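You operate a simulated robot arm through the tools that you are given. There is no shell and no other tool.

You run a simulated robot arm. Do the job below in one go: nothing can be reset, and whatever is moved stays where it is left.

TASK
Give the soup 3 shakes of salt and stir it.
Fine: shaker back where it stood, stirrer back in its pot. Set down upright: salt shaker.

The check looks at the end state, three seconds after you hand in, the way a careful person would. Anything else that was tipped, shoved, dropped, spilled or broken makes it a failure.

THE ROBOT
A 6-joint arm with a two-finger parallel gripper, fixed in place. Base frame: the origin is at the foot of the arm, x ahead of it, y to its left, z up; the work surface is at about z = 0. Units: m, degrees, N and s.
With the tool pointing down near the work surface it reaches from about 0.14 to 0.58 m from the base axis. Its first joint turns from -66.0 to 66.0 degrees. Payload 2.1 kg.
Tool frame: the origin (TCP) lies between the finger pads and is the grasp point; the fingertips stand 0.03 m ahead of it; z points along the fingers, y is the line along which they close. Largest opening 0.094 m; finger width 0.028, thickness 0.01; the body of the gripper, 0.05 by 0.096 m, starts 0.055 m behind the TCP.
Orientation is that of the tool frame in the base frame, as a unit quaternion [x, y, z, w]. With the fingers straight down and closing along the base's y, the tool's x points along the base's -x, its y along +y and its z along -z.

THE INTERFACE
- The arm moves only by the tool arm_command. Its argument "series" is one flat list of numbers, 7 for each row, row after row: the shift along the tool's x, y, z in m, then the turn, a rotation vector about the tool's x, y, z in degrees, then the opening, from 0 (shut) to 1 (fully open). In form: [x, y, z, rx, ry, rz, claw, x, y, z, rx, ry, rz, claw, ...]. A call has 1 to 20 rows; each row shifts and turns the commanded pose from where the row before left it, along the tool's axes as they then stand. A row lasts 0.2 s, in which the tool goes at most 0.05 m and 8.6 degrees; a call with a longer step from one row to the next is refused whole, and so is a gripper value outside its range. A pose out of reach is approached as far as the arm can. The call stops where the force on the tool passes 70 N (or 10 N more than at its start, if that is more) or the arm is blocked; 0.2 s more then pass. The fingers move at their own pace (about 0.072 m/s each) and stop on an object; they squeeze with about 26 N. The grip force told is the motor's: it shows also when the fingers shut on nothing. Time passes only in rows, and 0.2 s behind the last, so rows that do not move let the fingers close. The reply holds the time, the measured pose of the TCP, the force on the tool along the base axes, the opening and the grip force, in the units named above and with some noise, with the torque about the TCP (base axes, N m) and any sound that the robot's microphone picked up.
- Cameras (640 x 400 px; columns grow to the right, rows downward): "scene" is fixed at [0.0777, -0.4039, 0.4755]; the picture's right is [0.43, -0.90, 0.00], its down [-0.57, -0.27, -0.78] and it looks along [0.70, 0.33, -0.63] (base axes); focal length 214 px, centre (320, 200). "wrist" rides on the gripper at [0.076, 0.014, -0.103] in the tool frame; the picture's right is [-0.18, 0.98, 0.00], its down [-0.75, -0.14, -0.64] and it looks along [-0.63, -0.12, 0.77] (tool axes); focal length 243 px, centre (320, 200). There is no depth. A picture from a camera that has moved, and an enlarged one, comes with that camera's place and axes in the base frame and with its lens.
- get_image(camera): a new picture of that camera. It takes no simulated time.
- close_up(camera, box): a new picture of the part [left, top, right, bottom] of that camera's present view, enlarged. It takes no simulated time.
- finish_job(): hands the job in; it is judged then, once.

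Nothing tells you positions but the pictures and the camera data. Unless the task says otherwise, let go and move clear before handing in.

The tools are called after "Call:" as a command line: name --argument value ..., lists and objects as JSON in quotes. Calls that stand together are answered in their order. arm_command: Moves the arm, as the interface text tells. Its arguments: {"type":"object","properties":{"series":{"type":"array"}},"required":["series"]} The other tools are called the same way: get_image (camera) takes a picture; close_up (camera, box) takes an enlarged picture of a part of a camera's view; finish_job () hands the job in.

At the start:

```text
time: 0.0
tcp_pos: [0.2724, -0.1537, 0.4172]
tool_rot: [0.0, 1.0, 0.0, -0.001]
force: [-0.9, 0.5, 0.1]
torque: [-0.01, -0.02, -0.03]
width: 0.094
grip_force: 0.1
```

scene: 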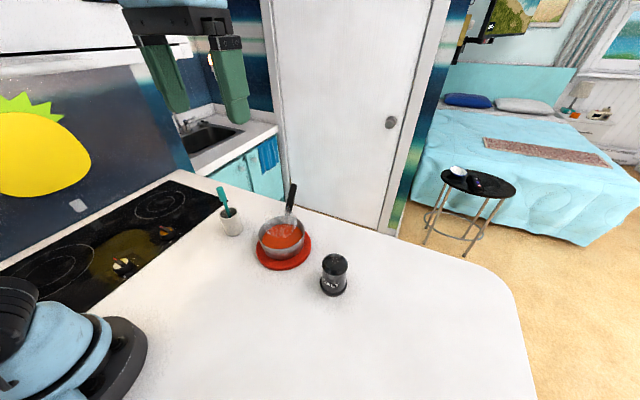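
wrist: 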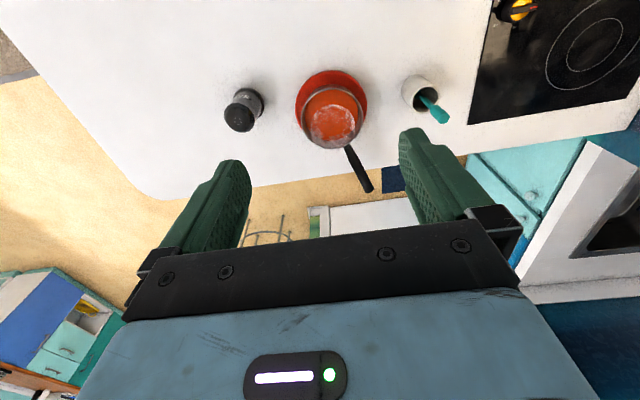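

I see a salt shaker (dark, near x≈0.32, y≈-0.33), a red soup pan on a red trivet (near x≈0.36, y≈-0.16) and a white pot with a teal stirrer (near x≈0.36, y≈0.02). I'll take enlarged views to measure them before moving anything.

Call:
close_up --camera "scene" --box '[200, 170, 360, 300]'

Call:
close_up --camera "wrist" --box '[200, 50, 460, 210]'

Call:
close_up --camera "scene" --box '[300, 240, 370, 305]'

Call:
close_up --camera "scene" --box '[205, 175, 265, 245]'

```text
3.08 times, centred on (280, 235) of scene
camera zoom: at [0.0777, -0.4039, 0.4755], right [0.43, -0.9, 0.0], down [-0.57, -0.27, -0.78], along [0.7, 0.33, -0.63], focal length 660 px, centre (443, 92)
```

zoom: 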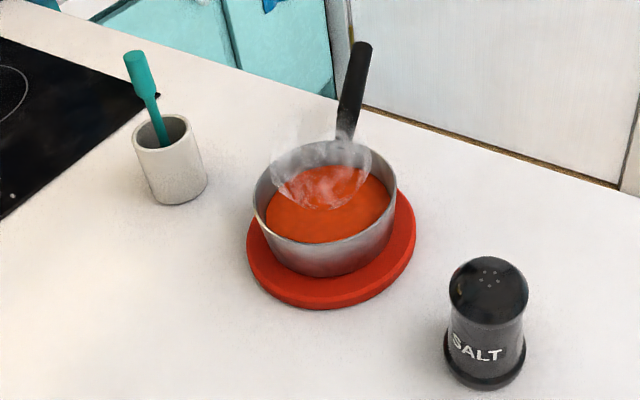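

```text
2.46 times, centred on (330, 130) of wrist
camera zoom: at [0.1965, -0.1399, 0.5188], right [0.18, 0.98, 0.0], down [0.75, -0.14, 0.64], along [0.63, -0.12, -0.77], focal length 597 px, centre (295, 372)
```

zoom: 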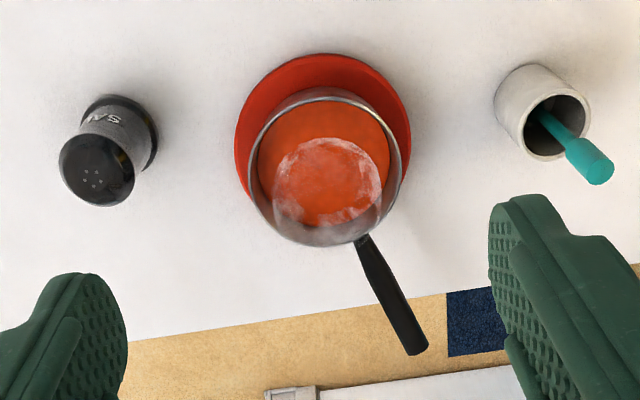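

```text
6.15 times, centred on (335, 272) of scene
camera zoom: at [0.0777, -0.4039, 0.4755], right [0.43, -0.9, 0.0], down [-0.57, -0.27, -0.78], along [0.7, 0.33, -0.63], focal length 1320 px, centre (228, -246)
```

zoom: 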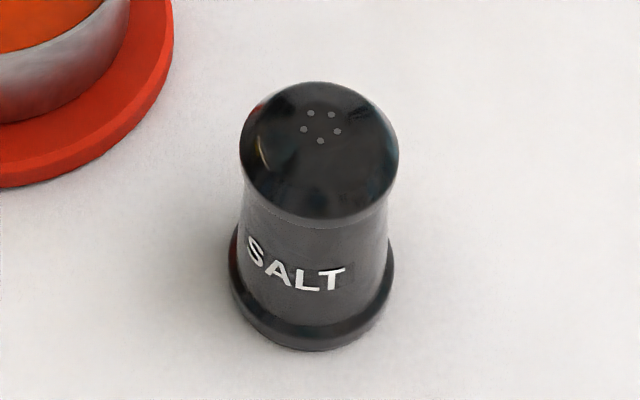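

```text
5.71 times, centred on (235, 210) of scene
camera zoom: at [0.0777, -0.4039, 0.4755], right [0.43, -0.9, 0.0], down [-0.57, -0.27, -0.78], along [0.7, 0.33, -0.63], focal length 1226 px, centre (806, 143)
```

zoom: 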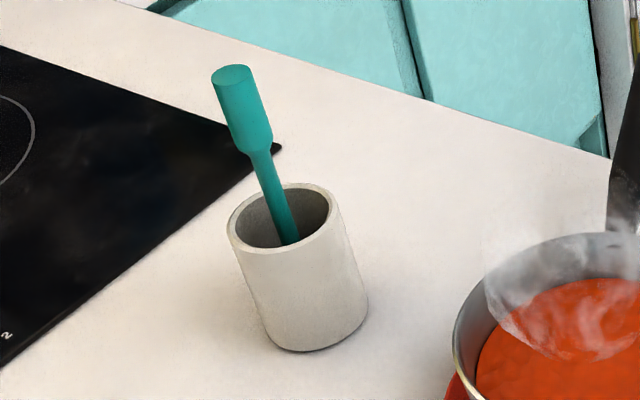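

The shaker stands near (0.335, -0.318) and is about 0.094 tall. The pan rim centre is near (0.377, -0.152) at z≈0.056, and the stirrer's handle top is near (0.364, 0.011, 0.163). Before touching anything, I'll check in free air whether the arm can hold the tool roughly horizontal above the pan, which is the pouring posture.

Call:
arm_command --series '[-0.033, 0, 0.033, 0, 0, 0, 1, -0.033, 0, 0.033, 0, 0, 0, 1, -0.033, 0, 0.033, 0, 0, 0, 1, 0, 0, 0, 0, 0, 7.33, 1, 0, 0, 0, 0, 0, 7.33, 1, 0, 0, 0, 0, 0, 7.33, 1, 0, 0, 0, 0, -8, 0, 1, 0, 0, 0, 0, -8, 0, 1, 0, 0, 0, 0, -8, 0, 1, 0, 0, 0, 0, -8, 0, 1, 0, 0, 0, 0, -8, 0, 1, 0, 0, 0, 0, -8, 0, 1, 0, 0, 0, 0, -8, 0, 1]'

```text
time: 2.8
tcp_pos: [0.3712, -0.1534, 0.3188]
tool_rot: [0.168, 0.866, -0.09, 0.463]
force: [0.0, -0.8, -0.1]
torque: [0.02, 0.0, -0.04]
width: 0.094
grip_force: 0.1
```

The arm holds the tilted pose cleanly. Next I'll pitch it to horizontal and try the roll.

Call:
arm_command --series '[0, 0, 0, 0, -8.5, 0, 1, 0, 0, 0, 0, -8.5, 0, 1, 0, 0, 0, 0, -8.5, 0, 1, 0, 0, 0, 0, -8.5, 0, 1, 0, 0, 0, 0, 0, 8.5, 1, 0, 0, 0, 0, 0, 8.5, 1, 0, 0, 0, 0, 0, 8.5, 1, 0, 0, 0, 0, 0, 8.5, 1, 0, 0, 0, 0, 0, 8.5, 1, 0, 0, 0, 0, 0, 8.5, 1]'

Call:
get_image --camera "scene"

```text
time: 5.0
tcp_pos: [0.3709, -0.1536, 0.3173]
tool_rot: [0.421, 0.569, 0.177, 0.684]
force: [0.3, -0.8, 0.1]
torque: [0.02, -0.01, 0.03]
width: 0.0942
grip_force: 0.1
```

```text
taken
```

scene: 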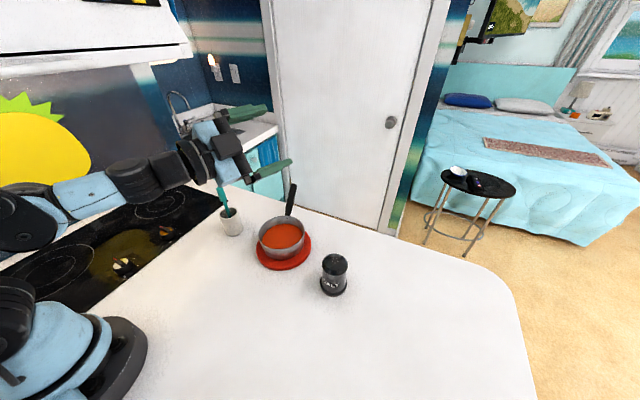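

The tool is horizontal over the pan and rolled about 51°. I'll continue the roll towards 180°.

Call:
arm_command --series '[0, 0, 0, 0, 0, 8.5, 1, 0, 0, 0, 0, 0, 8.5, 1, 0, 0, 0, 0, 0, 8.5, 1, 0, 0, 0, 0, 0, 8.5, 1, 0, 0, 0, 0, 0, 8.5, 1, 0, 0, 0, 0, 0, 8.5, 1, 0, 0, 0, 0, 0, 8.5, 1, 0, 0, 0, 0, 0, 8.5, 1, 0, 0, 0, 0, 0, 8.5, 1, 0, 0, 0, 0, 0, 8.5, 1]'

```text
time: 7.2
tcp_pos: [0.3707, -0.1533, 0.3184]
tool_rot: [0.694, 0.134, 0.593, 0.386]
force: [0.3, 0.2, -0.2]
torque: [-0.02, -0.01, -0.04]
width: 0.094
grip_force: 0.1
```

The roll is at about 136° and still tracking. I'll go the last stretch.

Call:
arm_command --series '[0, 0, 0, 0, 0, 8.5, 1, 0, 0, 0, 0, 0, 8.5, 1, 0, 0, 0, 0, 0, 8.5, 1, 0, 0, 0, 0, 0, 8.5, 1, 0, 0, 0, 0, 0, 8.5, 1]'

Call:
get_image --camera "wrist"

Call:
get_image --camera "scene"

```text
time: 8.4
tcp_pos: [0.3704, -0.1527, 0.3179]
tool_rot: [0.695, -0.127, 0.693, 0.144]
force: [-1.1, 0.1, 0.1]
torque: [0.0, 0.02, -0.02]
width: 0.0939
grip_force: 0.1
```

```text
taken
camera wrist: at [0.272, -0.1274, 0.3937], right [-0.37, -0.92, -0.16], down [-0.55, 0.35, -0.76], along [0.75, -0.19, -0.63], focal length 243 px, centre (320, 200)
```

wrist: 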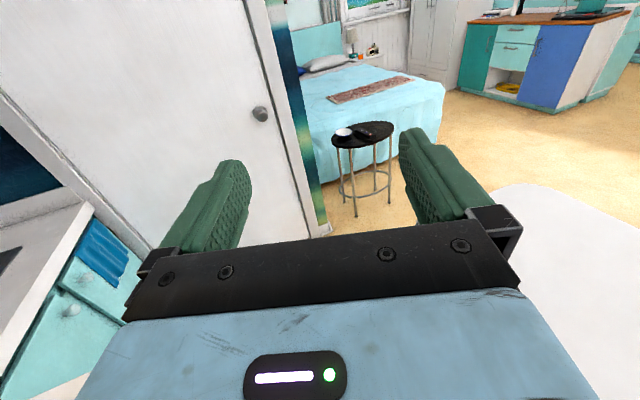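

```text
taken
```

scene: 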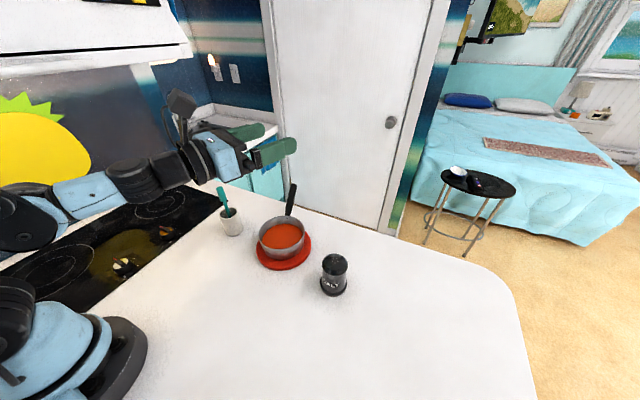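

The full inversion is reachable, and in this roll the wrist camera sits on top, clear of the counter. I'll grasp the shaker with the camera up and later roll it over to pour. Next I'll turn toward the shaker and tilt down 30° from a height to look at it.

Call:
arm_command --series '[0, 0, 0, 0, 0, 1.4, 1, 0, 0, 0, -7.13, 0, 0, 1, 0, 0, 0, -7.13, 0, 0, 1, 0, 0, 0, -7.13, 0, 0, 1, -0.017, 0.0359, -0.0073, 0, 0, 0, 1, -0.017, 0.0359, -0.0073, 0, 0, 0, 1, -0.017, 0.0359, -0.0073, 0, 0, 0, 1, -0.017, 0.0359, -0.0073, 0, 0, 0, 1, 0, 0, 0, 0, -7.5, 0, 1, 0, 0, 0, 0, -7.5, 0, 1, 0, 0, 0, 0, -7.5, 0, 1, 0, 0, 0, 0, -7.5, 0, 1, 0, 0, 0, 0, 0, 0, 1]'

Call:
get_image --camera "wrist"

Call:
get_image --camera "scene"

```text
time: 11.2
tcp_pos: [0.2605, -0.2324, 0.2532]
tool_rot: [0.782, -0.284, 0.521, 0.189]
force: [0.0, 1.0, 0.6]
torque: [0.03, 0.0, -0.04]
width: 0.0938
grip_force: 0.0
out of reach, approached as far as the arm can: row 9, 10
```

```text
taken
camera wrist: at [0.2012, -0.2038, 0.3617], right [-0.68, -0.71, -0.17], down [-0.59, 0.67, -0.45], along [0.43, -0.21, -0.88], focal length 243 px, centre (320, 200)
```

wrist: 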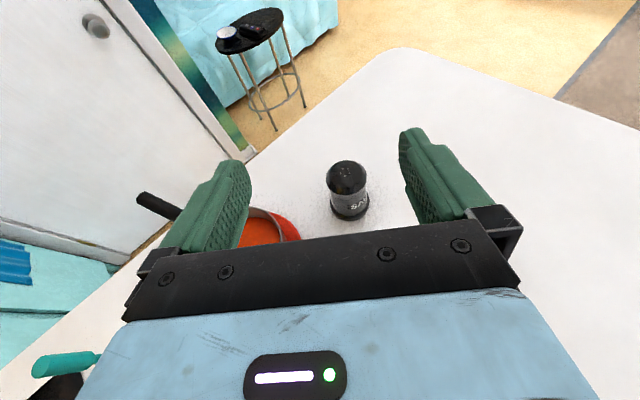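

```text
taken
```

scene: 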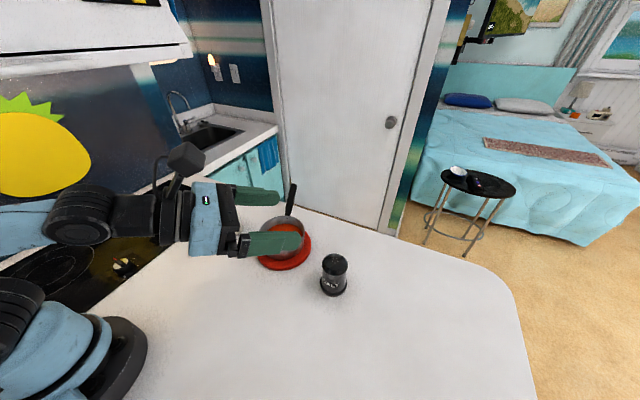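

The shaker is clearly visible between the fingers. Two rows were out of reach, so the tool is slightly off the planned direction. I'll take a close-up to refine the shaker's position before descending.

Call:
close_up --camera "wrist" --box '[310, 150, 390, 230]'

Call:
arm_command --series '[0, 0, 0, 0, 0, 0, 1]'

```text
5.00 times, centred on (350, 190) of wrist
camera zoom: at [0.2012, -0.2038, 0.3617], right [-0.68, -0.71, -0.17], down [-0.59, 0.67, -0.45], along [0.43, -0.21, -0.88], focal length 1213 px, centre (170, 250)
```

zoom: 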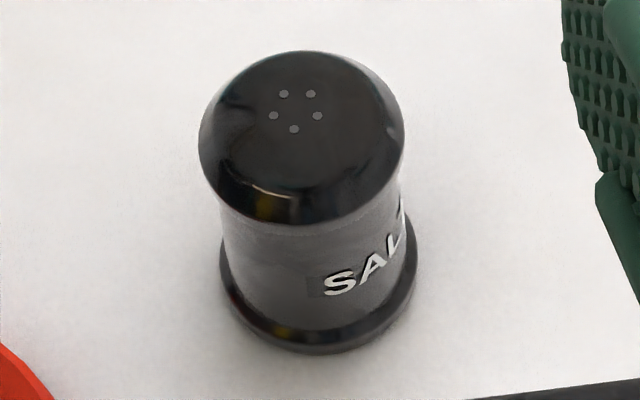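

```text
time: 11.6
tcp_pos: [0.2595, -0.2334, 0.253]
tool_rot: [0.782, -0.284, 0.522, 0.189]
force: [0.3, -0.5, -1.4]
torque: [0.0, 0.0, -0.02]
width: 0.094
grip_force: 0.0
```

I put the shaker axis at about (0.335, -0.317). I'll first set the tool pitch and azimuth, move to a point above the shaker, and check the pose there.

Call:
arm_command --series '[0, 0, 0, -3.32, 0, 1.38, 1, 0, 0, 0, 0, -5.4, 0, 1, -0.008, 0.0022, 0.0346, 0, 0, 0, 1, -0.008, 0.0022, 0.0346, 0, 0, 0, 1, -0.008, 0.0022, 0.0346, 0, 0, 0, 1, -0.008, 0.0022, 0.0346, 0, 0, 0, 1, 0, 0, 0, 0, 0, 0, 1]'

Call:
get_image --camera "wrist"

Call:
get_image --camera "scene"

```text
time: 13.2
tcp_pos: [0.32, -0.3253, 0.1595]
tool_rot: [0.797, -0.317, 0.479, 0.189]
force: [-1.0, 0.3, -0.6]
torque: [-0.02, -0.03, 0.02]
width: 0.0942
grip_force: 0.1
out of reach, approached as far as the arm can: row 1
```

```text
taken
camera wrist: at [0.2705, -0.3001, 0.274], right [-0.74, -0.66, -0.16], down [-0.57, 0.73, -0.36], along [0.36, -0.17, -0.92], focal length 243 px, centre (320, 200)
```

wrist: 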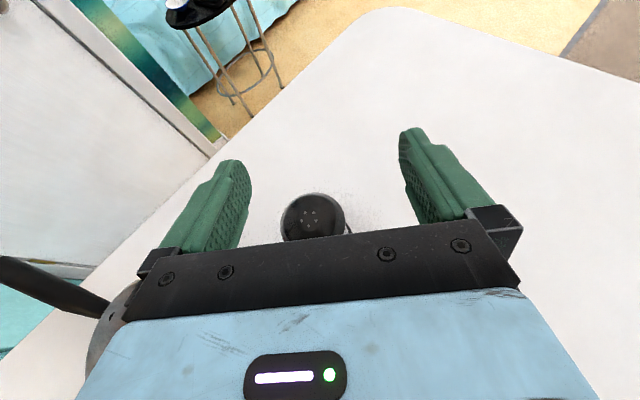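

```text
taken
```

scene: 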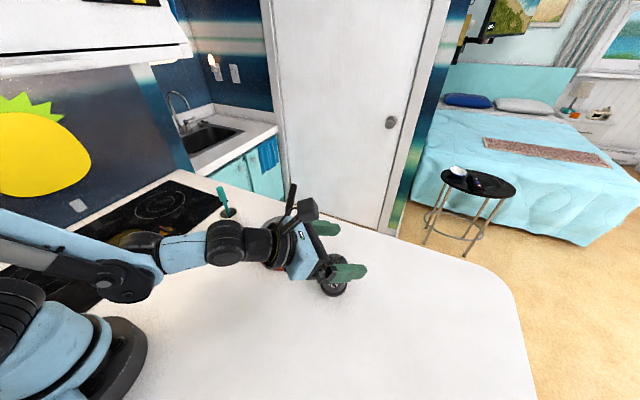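

The pose is now accurate (azimuth -43°, pitch 28°) but shifted sideways by about 17 mm. I'll correct that and descend part of the way, then check the fingers straddle the shaker.

Call:
arm_command --series '[0, -0.0171, 0.0007, 0, 0, 0, 1, -0.0221, 0, 0.0118, 0, 0, 0, 1, -0.0221, 0, 0.0118, 0, 0, 0, 1, 0, 0, 0, 0, 0, 0, 1]'

Call:
get_image --camera "wrist"

Call:
close_up --camera "scene" --box '[270, 190, 390, 310]'

```text
time: 14.2
tcp_pos: [0.3184, -0.3245, 0.1105]
tool_rot: [0.796, -0.317, 0.479, 0.19]
force: [0.6, 0.0, -0.3]
torque: [-0.06, -0.03, 0.0]
width: 0.0941
grip_force: 0.1
out of reach, approached as far as the arm can: row 1
```

```text
taken
camera wrist: at [0.2697, -0.2998, 0.2245], right [-0.74, -0.65, -0.16], down [-0.57, 0.74, -0.36], along [0.36, -0.17, -0.92], focal length 243 px, centre (320, 200)
```

wrist: 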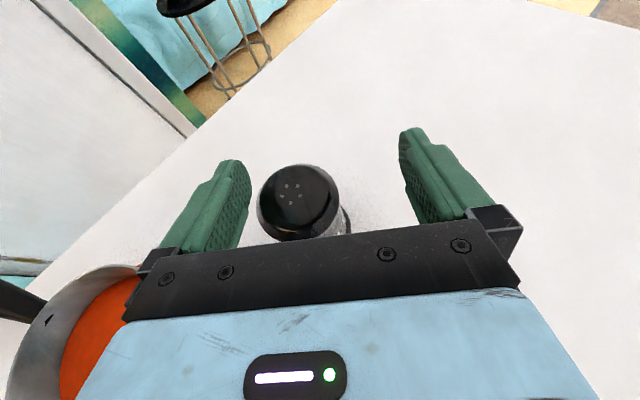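

```text
3.33 times, centred on (330, 250) of scene
camera zoom: at [0.0777, -0.4039, 0.4755], right [0.43, -0.9, 0.0], down [-0.57, -0.27, -0.78], along [0.7, 0.33, -0.63], focal length 715 px, centre (287, 33)
```

zoom: 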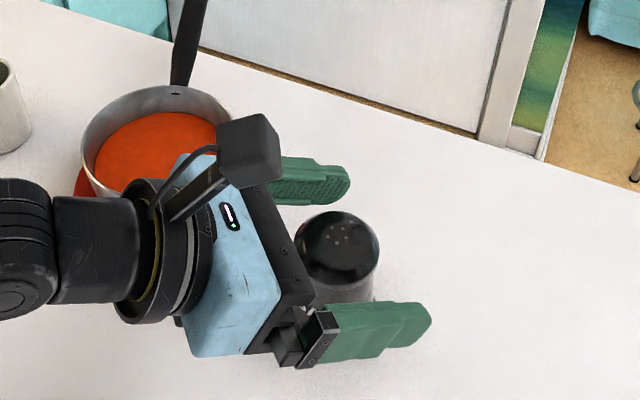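

The sideways correction was refused, most likely because a wrist joint is at its limit in this roll. I'll lift a little, turn the tool's azimuth 5° away from that limit, and then redo the correction.

Call:
arm_command --series '[0.0265, 0, -0.0141, 0, 0, 0, 1, 0, 0, 0, 4.42, 0, -2.36, 1, 0, 0, 0, 0, 0, 0, 1, 0.0009, -0.0084, 0.0017, 0, 0, 0, 1, 0.0009, -0.0084, 0.0017, 0, 0, 0, 1, 0, 0, 0, 0, 0, 0, 1]'

Call:
get_image --camera "wrist"

```text
time: 15.6
tcp_pos: [0.3336, -0.3147, 0.14]
tool_rot: [0.81, -0.282, 0.486, 0.169]
force: [-0.2, -0.1, -0.3]
torque: [-0.02, -0.05, 0.02]
width: 0.0941
grip_force: 0.1
```

```text
taken
camera wrist: at [0.2824, -0.2934, 0.255], right [-0.68, -0.72, -0.16], down [-0.63, 0.68, -0.36], along [0.37, -0.14, -0.92], focal length 243 px, centre (320, 200)
```

wrist: 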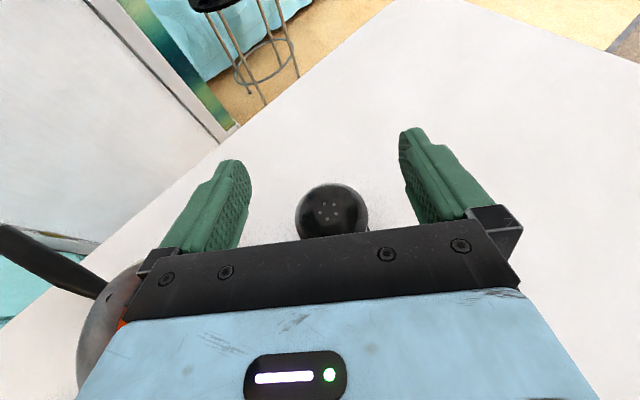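

The shaker is now centred between the fingers, and my triangulation still gives (0.336, -0.317). I'll descend straight to the grasp height at z≈0.052.

Call:
arm_command --series '[-0.0194, 0, 0.0104, 0, 0, 0, 1, -0.0194, 0, 0.0104, 0, 0, 0, 1, -0.0194, 0, 0.0104, 0, 0, 0, 1, -0.0194, 0, 0.0104, 0, 0, 0, 1, 0, 0, 0, 0, 0, 0, 1]'

Call:
get_image --camera "wrist"

Call:
close_up --camera "scene" --box '[270, 190, 390, 310]'

```text
time: 16.8
tcp_pos: [0.3462, -0.3262, 0.0762]
tool_rot: [0.81, -0.283, 0.486, 0.169]
force: [-0.2, -0.1, 0.3]
torque: [0.01, -0.01, 0.0]
width: 0.0941
grip_force: 0.1
out of reach, approached as far as the arm can: row 3, 4
```

```text
taken
camera wrist: at [0.2948, -0.3061, 0.1913], right [-0.68, -0.72, -0.16], down [-0.63, 0.68, -0.36], along [0.37, -0.14, -0.92], focal length 243 px, centre (320, 200)
```

wrist: 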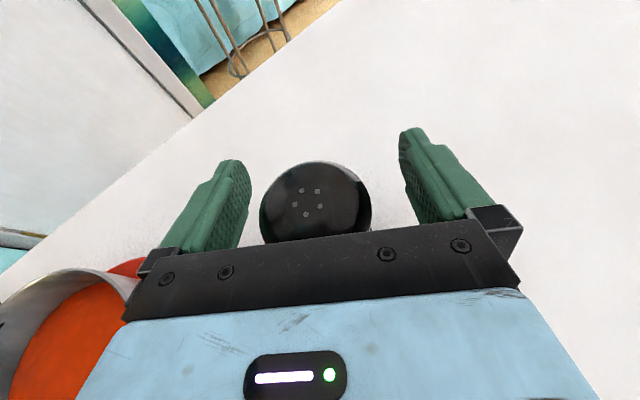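

```text
3.33 times, centred on (330, 250) of scene
camera zoom: at [0.0777, -0.4039, 0.4755], right [0.43, -0.9, 0.0], down [-0.57, -0.27, -0.78], along [0.7, 0.33, -0.63], focal length 715 px, centre (287, 33)
```

zoom: 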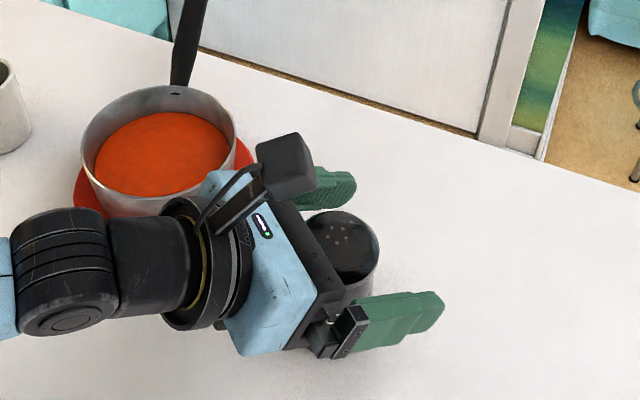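

With the tool only 28° below horizontal, the arm can't get this low at this radius, so it slid outward a bit; the shaker still stands untouched. I'll raise the tool, steepen it to 45° and recentre.

Call:
arm_command --series '[0.0309, 0, -0.0165, 0, 0, 0, 1, 0.0309, 0, -0.0165, 0, 0, 0, 1, 0, 0, 0, 0, -8.5, 0, 1, 0, 0, 0, 0, -8.5, 0, 1, -0.0115, -0.0008, -0.0115, 0, 0, 0, 1, 0, 0, 0, 0, 0, 0, 1]'

Call:
get_image --camera "wrist"

Call:
get_image --camera "scene"

```text
time: 18.2
tcp_pos: [0.3333, -0.3146, 0.1464]
tool_rot: [0.872, -0.304, 0.362, 0.126]
force: [0.3, -0.4, 0.2]
torque: [0.0, 0.01, -0.02]
width: 0.0938
grip_force: 0.1
```

```text
taken
camera wrist: at [0.3103, -0.3174, 0.2722], right [-0.71, -0.69, -0.13], down [-0.69, 0.72, -0.08], along [0.15, 0.03, -0.99], focal length 243 px, centre (320, 200)
```

wrist: 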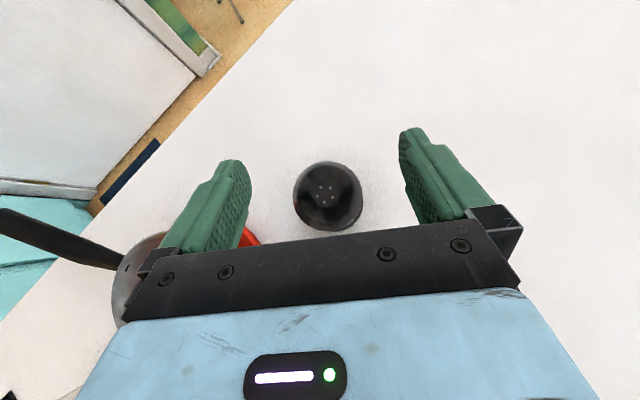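

```text
taken
```

scene: 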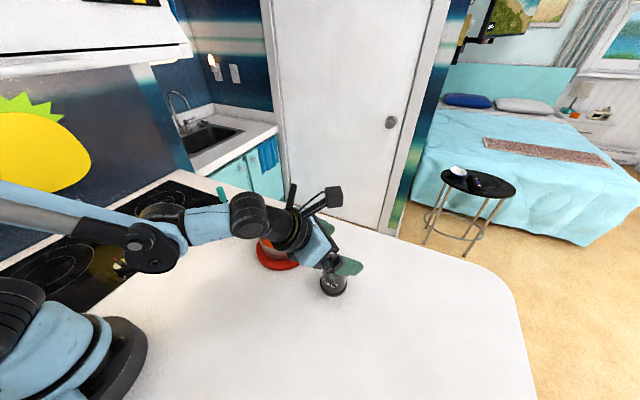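

At 45° the pose is clean and the shaker is centred (lateral error below 1 mm). I'll descend vertically in small steps.

Call:
arm_command --series '[-0.0165, 0, 0.0165, 0, 0, 0, 1, -0.0165, 0, 0.0165, 0, 0, 0, 1, -0.0165, 0, 0.0165, 0, 0, 0, 1, 0, 0, 0, 0, 0, 0, 1]'

```text
time: 19.2
tcp_pos: [0.3336, -0.316, 0.0752]
tool_rot: [0.872, -0.305, 0.362, 0.126]
force: [-0.9, 0.5, 0.0]
torque: [0.0, 0.02, 0.01]
width: 0.0941
grip_force: 0.0
```

No reach problems at z≈0.075. One more step down to z≈0.054, then I'll check before closing.

Call:
arm_command --series '[-0.015, 0, 0.015, 0, 0, 0, 1, 0, 0, 0, 0, 0, 0, 1]'

Call:
get_image --camera "wrist"

Call:
close_up --camera "scene" --box '[270, 190, 390, 310]'

```text
time: 19.8
tcp_pos: [0.3344, -0.3166, 0.0545]
tool_rot: [0.873, -0.304, 0.361, 0.125]
force: [0.1, 0.1, 0.0]
torque: [0.03, -0.01, 0.02]
width: 0.0941
grip_force: 0.1
```

```text
taken
camera wrist: at [0.3105, -0.3175, 0.1807], right [-0.71, -0.69, -0.13], down [-0.69, 0.72, -0.08], along [0.15, 0.03, -0.99], focal length 243 px, centre (320, 200)
```

wrist: 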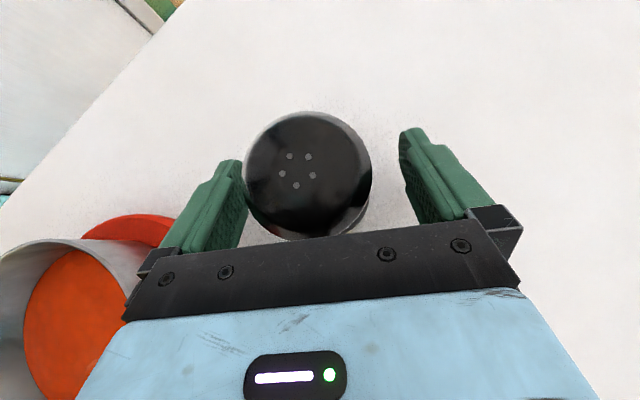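

```text
3.33 times, centred on (330, 250) of scene
camera zoom: at [0.0777, -0.4039, 0.4755], right [0.43, -0.9, 0.0], down [-0.57, -0.27, -0.78], along [0.7, 0.33, -0.63], focal length 715 px, centre (287, 33)
```

zoom: 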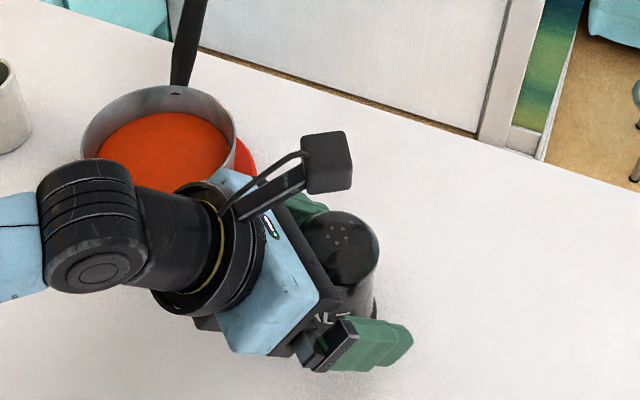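

The fingers straddle the shaker at mid-height with the palm clear. I'll nudge 1.5 mm to centre and close the gripper.

Call:
arm_command --series '[0, -0.0015, 0, 0, 0, 0, 1, 0, 0, 0, 0, 0, 0, 0.6, 0, 0, 0, 0, 0, 0, 0.4, 0, 0, 0, 0, 0, 0, 0, 0, 0, 0, 0, 0, 0, 0]'

Call:
close_up --camera "scene" --box '[270, 190, 390, 310]'

Call:
get_image --camera "wrist"

```text
time: 21.0
tcp_pos: [0.3353, -0.3155, 0.0558]
tool_rot: [0.872, -0.304, 0.362, 0.125]
force: [-0.6, -0.5, -0.2]
torque: [-0.04, -0.05, -0.03]
width: 0.0548
grip_force: 25.8
```

```text
3.33 times, centred on (330, 250) of scene
camera zoom: at [0.0777, -0.4039, 0.4755], right [0.43, -0.9, 0.0], down [-0.57, -0.27, -0.78], along [0.7, 0.33, -0.63], focal length 715 px, centre (287, 33)
```

zoom: 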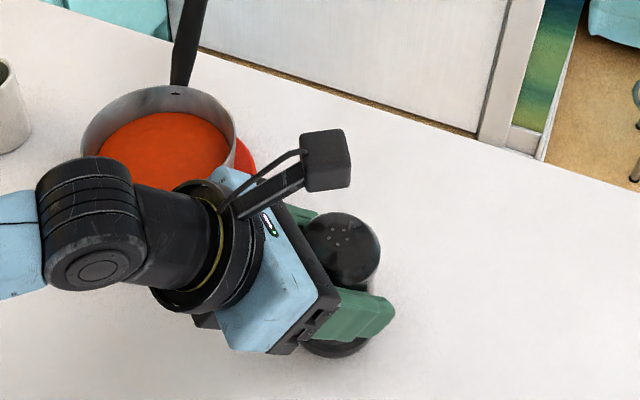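

```text
taken
camera wrist: at [0.3113, -0.3164, 0.181], right [-0.71, -0.69, -0.13], down [-0.69, 0.72, -0.08], along [0.15, 0.03, -0.99], focal length 243 px, centre (320, 200)
```

wrist: 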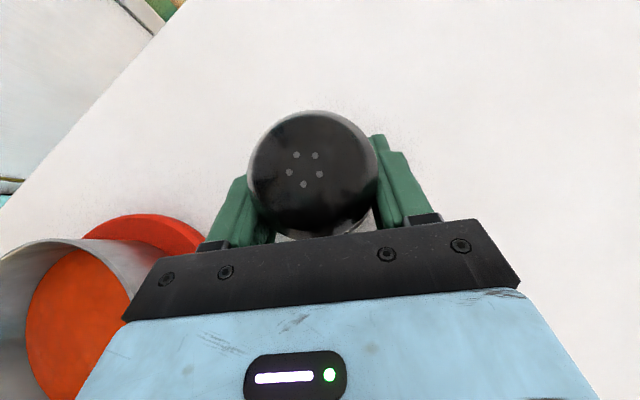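

The shaker is gripped (width 0.055, 26 N) at TCP ≈ (0.335, -0.316, 0.055). I'll note that as the place to put it back. Now a gentle vertical lift.

Call:
arm_command --series '[0.0071, 0, -0.0071, 0, 0, 0, 0, 0.0142, 0, -0.0141, 0, 0, 0, 0, 0.0212, 0, -0.0212, 0, 0, 0, 0, 0.0212, 0, -0.0212, 0, 0, 0, 0, 0.0212, 0, -0.0212, 0, 0, 0, 0, 0.0212, 0, -0.0212, 0, 0, 0, 0, 0.0142, 0, -0.0141, 0, 0, 0, 0, 0, 0, 0, 0, 0, 0, 0]'

Call:
get_image --camera "scene"

Call:
get_image --camera "wrist"

```text
time: 22.8
tcp_pos: [0.3335, -0.3151, 0.2268]
tool_rot: [0.872, -0.305, 0.361, 0.126]
force: [0.4, 0.1, -1.8]
torque: [0.0, 0.01, -0.01]
width: 0.0545
grip_force: 25.6
```

```text
taken
```

scene: 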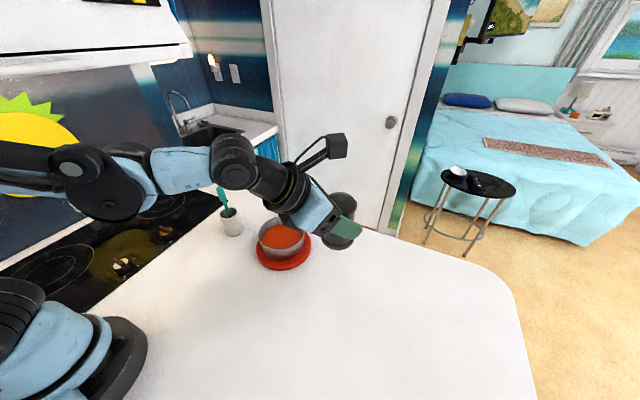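

```text
taken
camera wrist: at [0.3111, -0.3168, 0.3507], right [-0.71, -0.69, -0.13], down [-0.69, 0.72, -0.08], along [0.15, 0.03, -0.99], focal length 243 px, centre (320, 200)
```

wrist: 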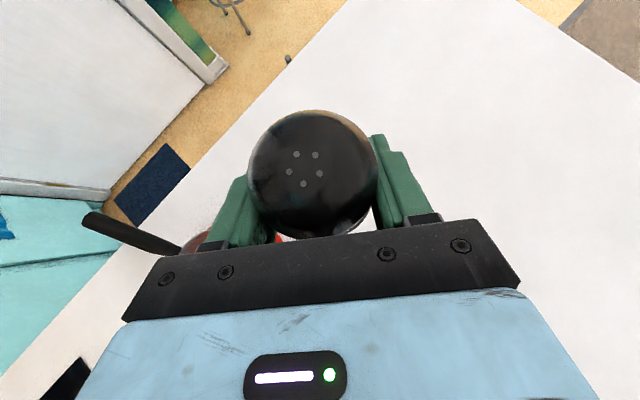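

The shaker is held upright, with a weight of about 1.5 N. Next I'll turn the tool's azimuth and carry the shaker level to above the pan.

Call:
arm_command --series '[0, 0, 0, 5.66, 0, -5.65, 0, 0, 0, 0, 5.66, 0, -5.65, 0, 0, 0, 0, 5.66, 0, -5.65, 0, 0.0049, -0.0167, -0.0012, 0, 0, 0, 0, 0.0098, -0.0333, -0.0024, 0, 0, 0, 0, 0.0098, -0.0333, -0.0024, 0, 0, 0, 0, 0.0098, -0.0333, -0.0024, 0, 0, 0, 0, 0.0098, -0.0333, -0.0024, 0, 0, 0, 0, 0.0049, -0.0167, -0.0012, 0, 0, 0, 0, 0, 0, 0, 0, 0, 0, 0]'

Call:
get_image --camera "scene"

```text
time: 25.0
tcp_pos: [0.4, -0.1604, 0.2681]
tool_rot: [0.916, -0.116, 0.38, 0.048]
force: [0.9, 0.6, -1.1]
torque: [0.01, 0.0, 0.0]
width: 0.0545
grip_force: 26.3
```

```text
taken
```

scene: 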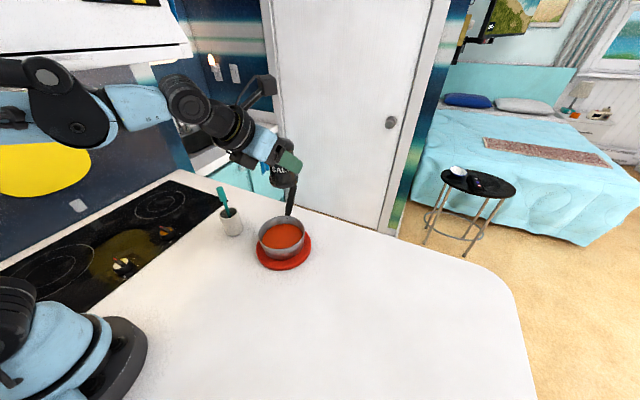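

The shaker is upright above the pan, with the tool tilted 45° and aimed at azimuth -14°. I'll roll the tool back by 180° over the pan, in two halves, which lays the shaker on its side without inverting it yet.

Call:
arm_command --series '[0, 0, 0, 0, 0, -8.18, 0, 0, 0, 0, 0, 0, -8.18, 0, 0, 0, 0, 0, 0, -8.18, 0, 0, 0, 0, 0, 0, -8.18, 0, 0, 0, 0, 0, 0, -8.18, 0, 0, 0, 0, 0, 0, -8.18, 0, 0, 0, 0, 0, 0, -8.18, 0, 0, 0, 0, 0, 0, -8.18, 0, 0, 0, 0, 0, 0, -8.18, 0, 0, 0, 0, 0, 0, -8.18, 0, 0, 0, 0, 0, 0, -8.18, 0]'

Call:
get_image --camera "scene"

```text
time: 27.4
tcp_pos: [0.4009, -0.1597, 0.2679]
tool_rot: [0.729, 0.566, 0.235, 0.303]
force: [-0.7, -0.3, -0.9]
torque: [-0.02, 0.0, 0.03]
width: 0.0546
grip_force: 25.9
```

```text
taken
```

scene: 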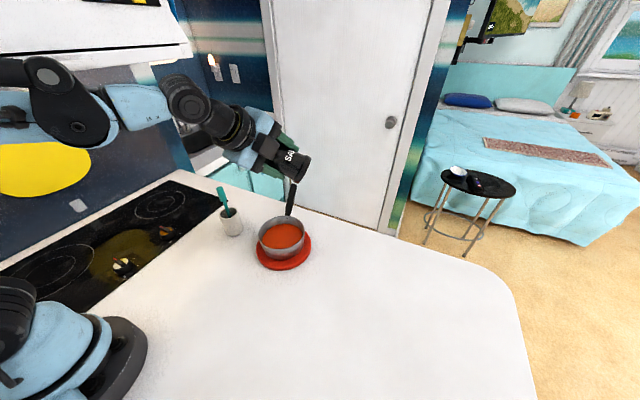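

The shaker is lying partway over, the grip is steady, and no sound has been picked up. I'll do the second half of the roll.

Call:
arm_command --series '[0, 0, 0, 0, 0, -8.18, 0, 0, 0, 0, 0, 0, -8.18, 0, 0, 0, 0, 0, 0, -8.18, 0, 0, 0, 0, 0, 0, -8.18, 0, 0, 0, 0, 0, 0, -8.18, 0, 0, 0, 0, 0, 0, -8.18, 0, 0, 0, 0, 0, 0, -8.18, 0, 0, 0, 0, 0, 0, -8.18, 0, 0, 0, 0, 0, 0, -8.18, 0, 0, 0, 0, 0, 0, -8.18, 0, 0, 0, 0, 0, 0, -8.18, 0, 0, 0, 0, 0, 0, 0, 0]'

Call:
get_image --camera "scene"

```text
time: 30.0
tcp_pos: [0.401, -0.16, 0.2681]
tool_rot: [0.116, 0.917, -0.047, 0.38]
force: [0.3, 0.5, -1.9]
torque: [-0.01, 0.02, 0.0]
width: 0.0545
grip_force: 26.4
```

```text
taken
```

scene: 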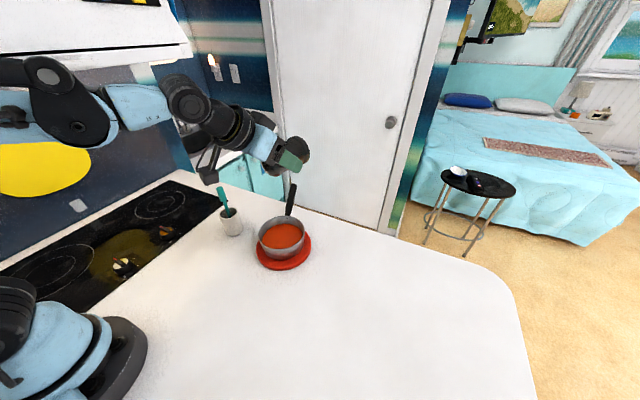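

The shaker now lies horizontally over the pan, still silent. I'll pitch the tool up towards horizontal so the holes face down over the soup, watching the reach and the sound.

Call:
arm_command --series '[0, 0, 0, 0, -7.5, 0, 0, 0, 0, 0, 0, -7.5, 0, 0, 0, 0, 0, 0, -7.5, 0, 0, 0, 0, 0, 0, -7.5, 0, 0, 0, 0, 0, 0, -7.5, 0, 0, 0, 0, 0, 0, -7.5, 0, 0]'

Call:
get_image --camera "scene"

Call:
get_image --camera "wrist"

```text
time: 31.4
tcp_pos: [0.4012, -0.1606, 0.2678]
tool_rot: [0.09, 0.701, -0.09, 0.702]
force: [-0.8, -0.6, -1.0]
torque: [0.02, 0.02, 0.01]
width: 0.0544
grip_force: 26.3
```

```text
taken
```

scene: 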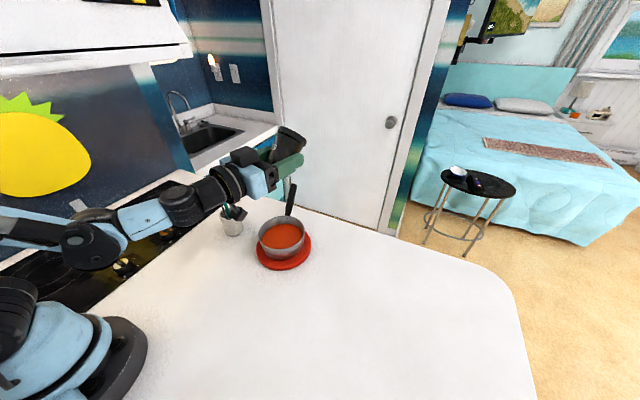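

```text
taken
camera wrist: at [0.3058, -0.1225, 0.1914], right [0.25, 0.95, 0.18], down [-0.66, 0.02, 0.75], along [0.71, -0.31, 0.63], focal length 243 px, centre (320, 200)
```

wrist: 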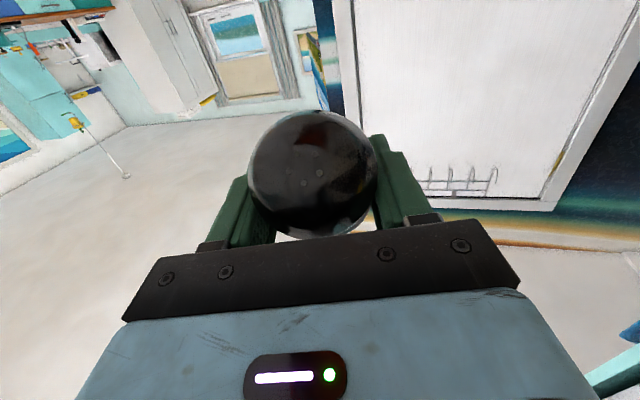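

The holes now face down at about 135° of tilt, over the pan, with no sound so far. I'll try a little more pitch to turn it further over.

Call:
arm_command --series '[0, 0, 0, 0, -7.5, 0, 0, 0, 0, 0, 0, -7.5, 0, 0, 0, 0, 0, 0, -5, 0, 0]'

Call:
close_up --camera "scene" --box '[200, 110, 340, 280]'

```text
time: 32.2
tcp_pos: [0.4008, -0.16, 0.2687]
tool_rot: [0.073, 0.568, -0.103, 0.813]
force: [0.0, 0.9, -0.8]
torque: [0.01, 0.01, 0.0]
width: 0.0545
grip_force: 26.2
```

```text
2.35 times, centred on (270, 195) of scene
camera zoom: at [0.0777, -0.4039, 0.4755], right [0.43, -0.9, 0.0], down [-0.57, -0.27, -0.78], along [0.7, 0.33, -0.63], focal length 505 px, centre (438, 212)
```

zoom: 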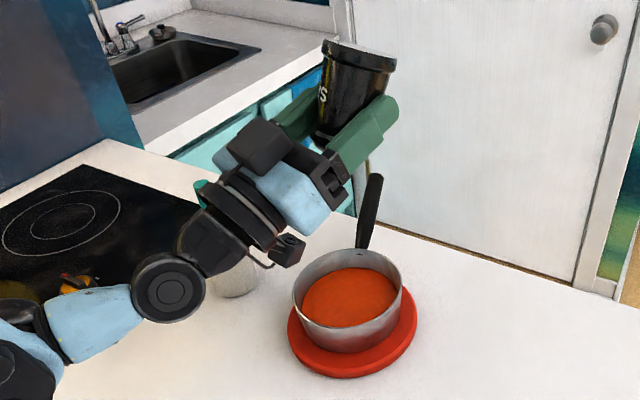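

The shaker is inverted to about 155°, with the mouth near (0.384, -0.156), within 1 cm of the pan's centre. I'll do one single shake (quick down and up) and listen.

Call:
arm_command --series '[0.0375, 0, -0.0138, 0, 0, 0, 0, -0.0375, 0, 0.0138, 0, 0, 0, 0]'

Call:
close_up --camera "scene" --box '[200, 110, 340, 280]'

```text
time: 32.8
tcp_pos: [0.4097, -0.1638, 0.3015]
tool_rot: [0.073, 0.568, -0.103, 0.813]
force: [-1.1, 0.2, -0.9]
torque: [0.04, 0.01, -0.03]
width: 0.0545
grip_force: 25.8
out of reach, approached as far as the arm can: row 1
```

```text
2.35 times, centred on (270, 195) of scene
camera zoom: at [0.0777, -0.4039, 0.4755], right [0.43, -0.9, 0.0], down [-0.57, -0.27, -0.78], along [0.7, 0.33, -0.63], focal length 505 px, centre (438, 212)
```

zoom: 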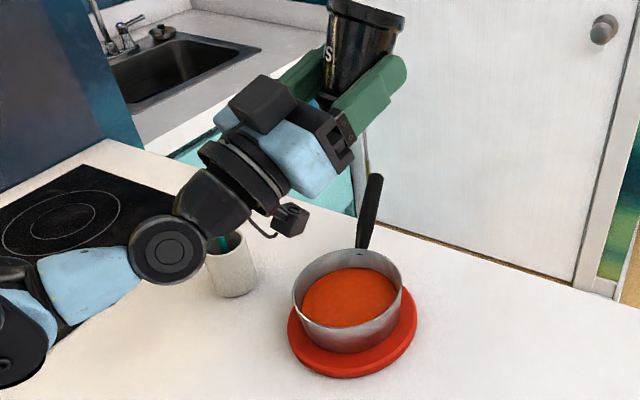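

The downward row was out of reach at that height, so it mostly just rose to z≈0.30, and no sound was reported. From here there is room to move down, so I'll do a clean down-and-up shake and listen.

Call:
arm_command --series '[0.0282, 0, -0.0103, 0, 0, 0, 0, -0.0282, 0, 0.0103, 0, 0, 0, 0]'

Call:
close_up --camera "scene" --box '[200, 110, 340, 280]'

```text
time: 33.4
tcp_pos: [0.4082, -0.1643, 0.3025]
tool_rot: [0.072, 0.569, -0.102, 0.813]
force: [0.0, -0.3, -0.9]
torque: [0.0, 0.0, 0.02]
width: 0.0547
grip_force: 25.9
```

```text
2.35 times, centred on (270, 195) of scene
camera zoom: at [0.0777, -0.4039, 0.4755], right [0.43, -0.9, 0.0], down [-0.57, -0.27, -0.78], along [0.7, 0.33, -0.63], focal length 505 px, centre (438, 212)
```

zoom: 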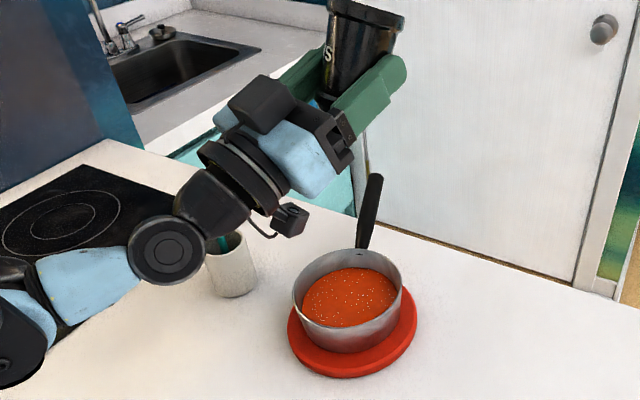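

White grains are now visible on the soup, so that shake registered and the earlier partial move left nothing visible. I'll zoom in on the soup to have a baseline before the next shake.

Call:
close_up --camera "scene" --box '[250, 210, 320, 270]'

```text
6.67 times, centred on (285, 240) of scene
camera zoom: at [0.0777, -0.4039, 0.4755], right [0.43, -0.9, 0.0], down [-0.57, -0.27, -0.78], along [0.7, 0.33, -0.63], focal length 1430 px, centre (553, -67)
```

zoom: 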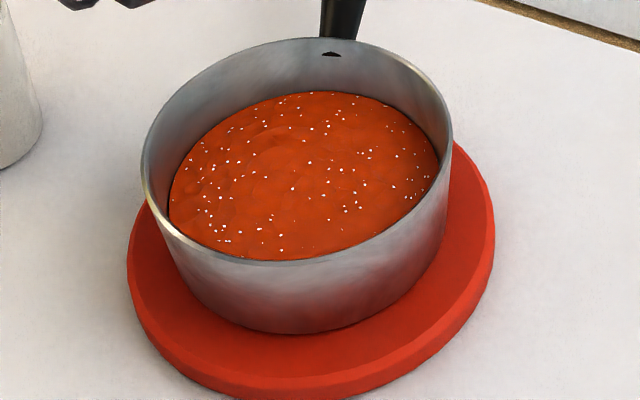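

I have a clear baseline with one dose of grains on the soup and none on the counter. Now the second shake, identical to the first.

Call:
arm_command --series '[0.0282, 0, -0.0103, 0, 0, 0, 0, -0.0282, 0, 0.0103, 0, 0, 0, 0]'

Call:
close_up --camera "scene" --box '[250, 210, 320, 270]'

```text
time: 34.0
tcp_pos: [0.4089, -0.1641, 0.3022]
tool_rot: [0.073, 0.568, -0.103, 0.813]
force: [0.9, 0.9, -1.5]
torque: [0.04, 0.01, 0.03]
width: 0.0545
grip_force: 26.2
```

```text
6.67 times, centred on (285, 240) of scene
camera zoom: at [0.0777, -0.4039, 0.4755], right [0.43, -0.9, 0.0], down [-0.57, -0.27, -0.78], along [0.7, 0.33, -0.63], focal length 1430 px, centre (553, -67)
```

zoom: 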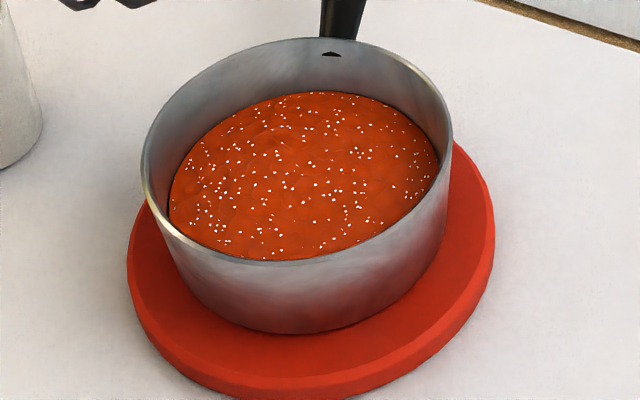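

The grain count roughly doubled and everything still landed in the pan, so that is two. I'll do the third and last shake the same way.

Call:
arm_command --series '[0.0282, 0, -0.0103, 0, 0, 0, 0, -0.0282, 0, 0.0103, 0, 0, 0, 0]'

Call:
close_up --camera "scene" --box '[250, 210, 320, 270]'

```text
time: 34.6
tcp_pos: [0.4092, -0.1648, 0.3017]
tool_rot: [0.072, 0.569, -0.102, 0.813]
force: [-0.5, 0.8, -2.5]
torque: [-0.02, 0.04, 0.0]
width: 0.0546
grip_force: 25.9
```

```text
6.67 times, centred on (285, 240) of scene
camera zoom: at [0.0777, -0.4039, 0.4755], right [0.43, -0.9, 0.0], down [-0.57, -0.27, -0.78], along [0.7, 0.33, -0.63], focal length 1430 px, centre (553, -67)
```

zoom: 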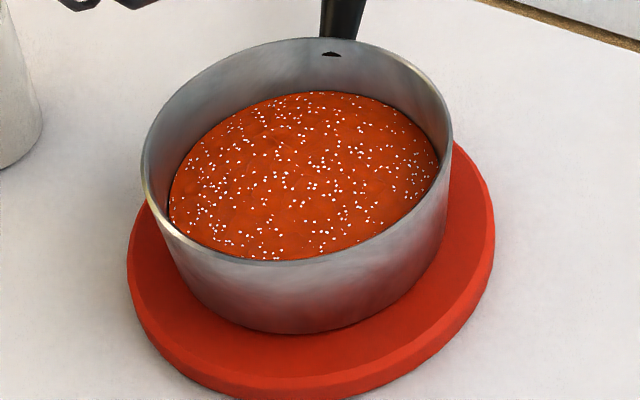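

That makes three doses, all in the pan. I'll now pitch the tool back down smoothly, without any vertical motion, so the holes no longer face downward.

Call:
arm_command --series '[0, 0, 0, 0, 5, 0, 0, 0, 0, 0, 0, 5, 0, 0, 0, 0, 0, 0, 5, 0, 0, 0, 0, 0, 0, 5, 0, 0, 0, 0, 0, 0, 5, 0, 0, 0, 0, 0, 0, 5, 0, 0, 0, 0, 0, 0, 5, 0, 0, 0, 0, 0, 0, 5, 0, 0, 0, 0, 0, 0, 5, 0, 0, 0, 0, 0, 0, 5, 0, 0, 0, 0, 0, 0, 5, 0, 0, 0, 0, 0, 0, 5, 0, 0, 0, 0, 0, 0, 5, 0, 0]'

Call:
close_up --camera "scene" --box '[250, 210, 320, 270]'

```text
time: 37.4
tcp_pos: [0.4097, -0.1641, 0.3005]
tool_rot: [0.116, 0.917, -0.047, 0.379]
force: [1.0, -0.2, -0.9]
torque: [0.02, 0.06, -0.01]
width: 0.0544
grip_force: 26.0
```

```text
6.67 times, centred on (285, 240) of scene
camera zoom: at [0.0777, -0.4039, 0.4755], right [0.43, -0.9, 0.0], down [-0.57, -0.27, -0.78], along [0.7, 0.33, -0.63], focal length 1430 px, centre (553, -67)
```

zoom: 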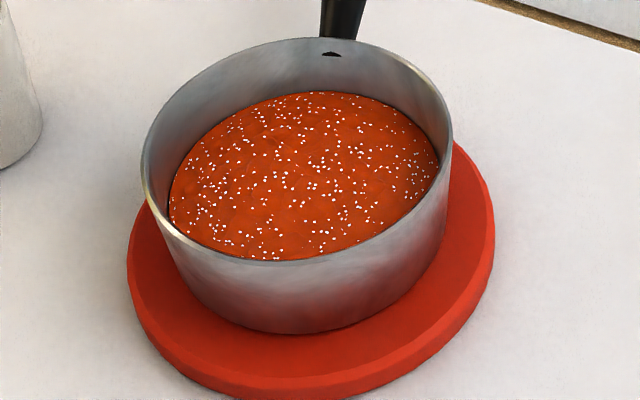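

The grain pattern is unchanged, so nothing extra fell. The tool is back at 45°, and I'll roll it forward 180° in two halves to stand the shaker upright.

Call:
arm_command --series '[0, 0, 0, 0, 0, 8.18, 0, 0, 0, 0, 0, 0, 8.18, 0, 0, 0, 0, 0, 0, 8.18, 0, 0, 0, 0, 0, 0, 8.18, 0, 0, 0, 0, 0, 0, 8.18, 0, 0, 0, 0, 0, 0, 8.18, 0, 0, 0, 0, 0, 0, 8.18, 0, 0, 0, 0, 0, 0, 8.18, 0, 0, 0, 0, 0, 0, 8.18, 0, 0, 0, 0, 0, 0, 8.18, 0, 0, 0, 0, 0, 0, 8.18, 0]'

Call:
arm_command --series '[0, 0, 0, 0, 0, 8.18, 0, 0, 0, 0, 0, 0, 8.18, 0, 0, 0, 0, 0, 0, 8.18, 0, 0, 0, 0, 0, 0, 8.18, 0, 0, 0, 0, 0, 0, 8.18, 0, 0, 0, 0, 0, 0, 8.18, 0, 0, 0, 0, 0, 0, 8.18, 0, 0, 0, 0, 0, 0, 8.18, 0, 0, 0, 0, 0, 0, 8.18, 0, 0, 0, 0, 0, 0, 8.18, 0, 0, 0, 0, 0, 0, 8.18, 0, 0, 0, 0, 0, 0, 0, 0]'

Call:
get_image --camera "scene"

```text
time: 39.8
tcp_pos: [0.4103, -0.165, 0.3014]
tool_rot: [0.731, 0.565, 0.236, 0.302]
force: [-0.6, 0.2, -2.3]
torque: [0.03, -0.01, -0.01]
width: 0.0546
grip_force: 25.8
```

```text
time: 42.4
tcp_pos: [0.4093, -0.1648, 0.3018]
tool_rot: [0.916, -0.117, 0.38, 0.047]
force: [0.3, -0.8, -1.9]
torque: [0.0, 0.0, 0.03]
width: 0.0543
grip_force: 25.9
```

```text
taken
```

scene: 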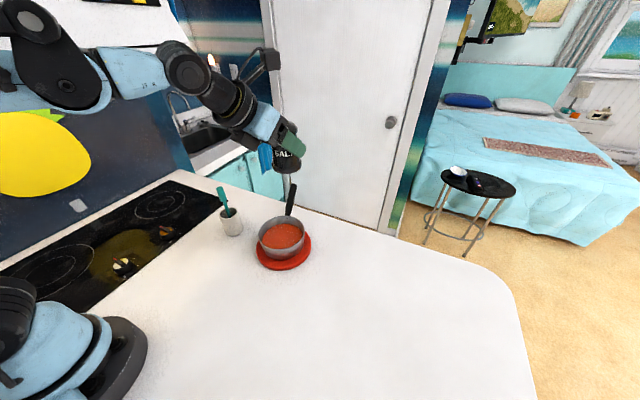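

The shaker is upright again, with the same orientation as before. I'll carry it back above its original place and turn the azimuth back.

Call:
arm_command --series '[-0.008, 0.0137, 0.004, 0, 0, 0, 0, -0.0159, 0.0274, 0.0079, 0, 0, 0, 0, -0.0159, 0.0274, 0.0079, 0, 0, 0, 0, -0.0159, 0.0274, 0.0079, 0, 0, 0, 0, -0.0159, 0.0274, 0.0079, 0, 0, 0, 0, -0.0159, 0.0274, 0.0079, 0, 0, 0, 0, -0.008, 0.0137, 0.004, 0, 0, 0, 0, 0, 0, 0, -5.66, 0, 5.65, 0, 0, 0, 0, -5.66, 0, 5.65, 0, 0, 0, 0, -5.66, 0, 5.65, 0, 0, 0, 0, 0, 0, 0, 0]'

Call:
get_image --camera "scene"

Call:
arm_command --series '[0, 0, 0, 0, 0, 0, 0]'

```text
time: 44.8
tcp_pos: [0.3361, -0.3152, 0.2]
tool_rot: [0.872, -0.304, 0.362, 0.125]
force: [0.3, 0.4, -1.3]
torque: [0.01, -0.01, 0.01]
width: 0.0547
grip_force: 26.3
```

```text
taken
```

scene: 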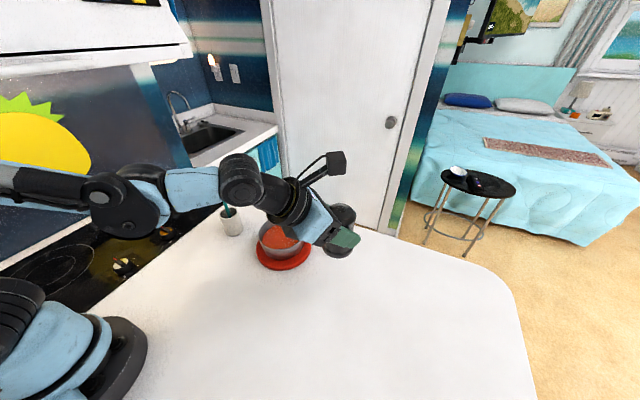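

```text
time: 45.2
tcp_pos: [0.3368, -0.3157, 0.1999]
tool_rot: [0.872, -0.305, 0.362, 0.126]
force: [0.7, 0.5, -2.2]
torque: [0.01, 0.02, -0.01]
width: 0.0545
grip_force: 25.5
```

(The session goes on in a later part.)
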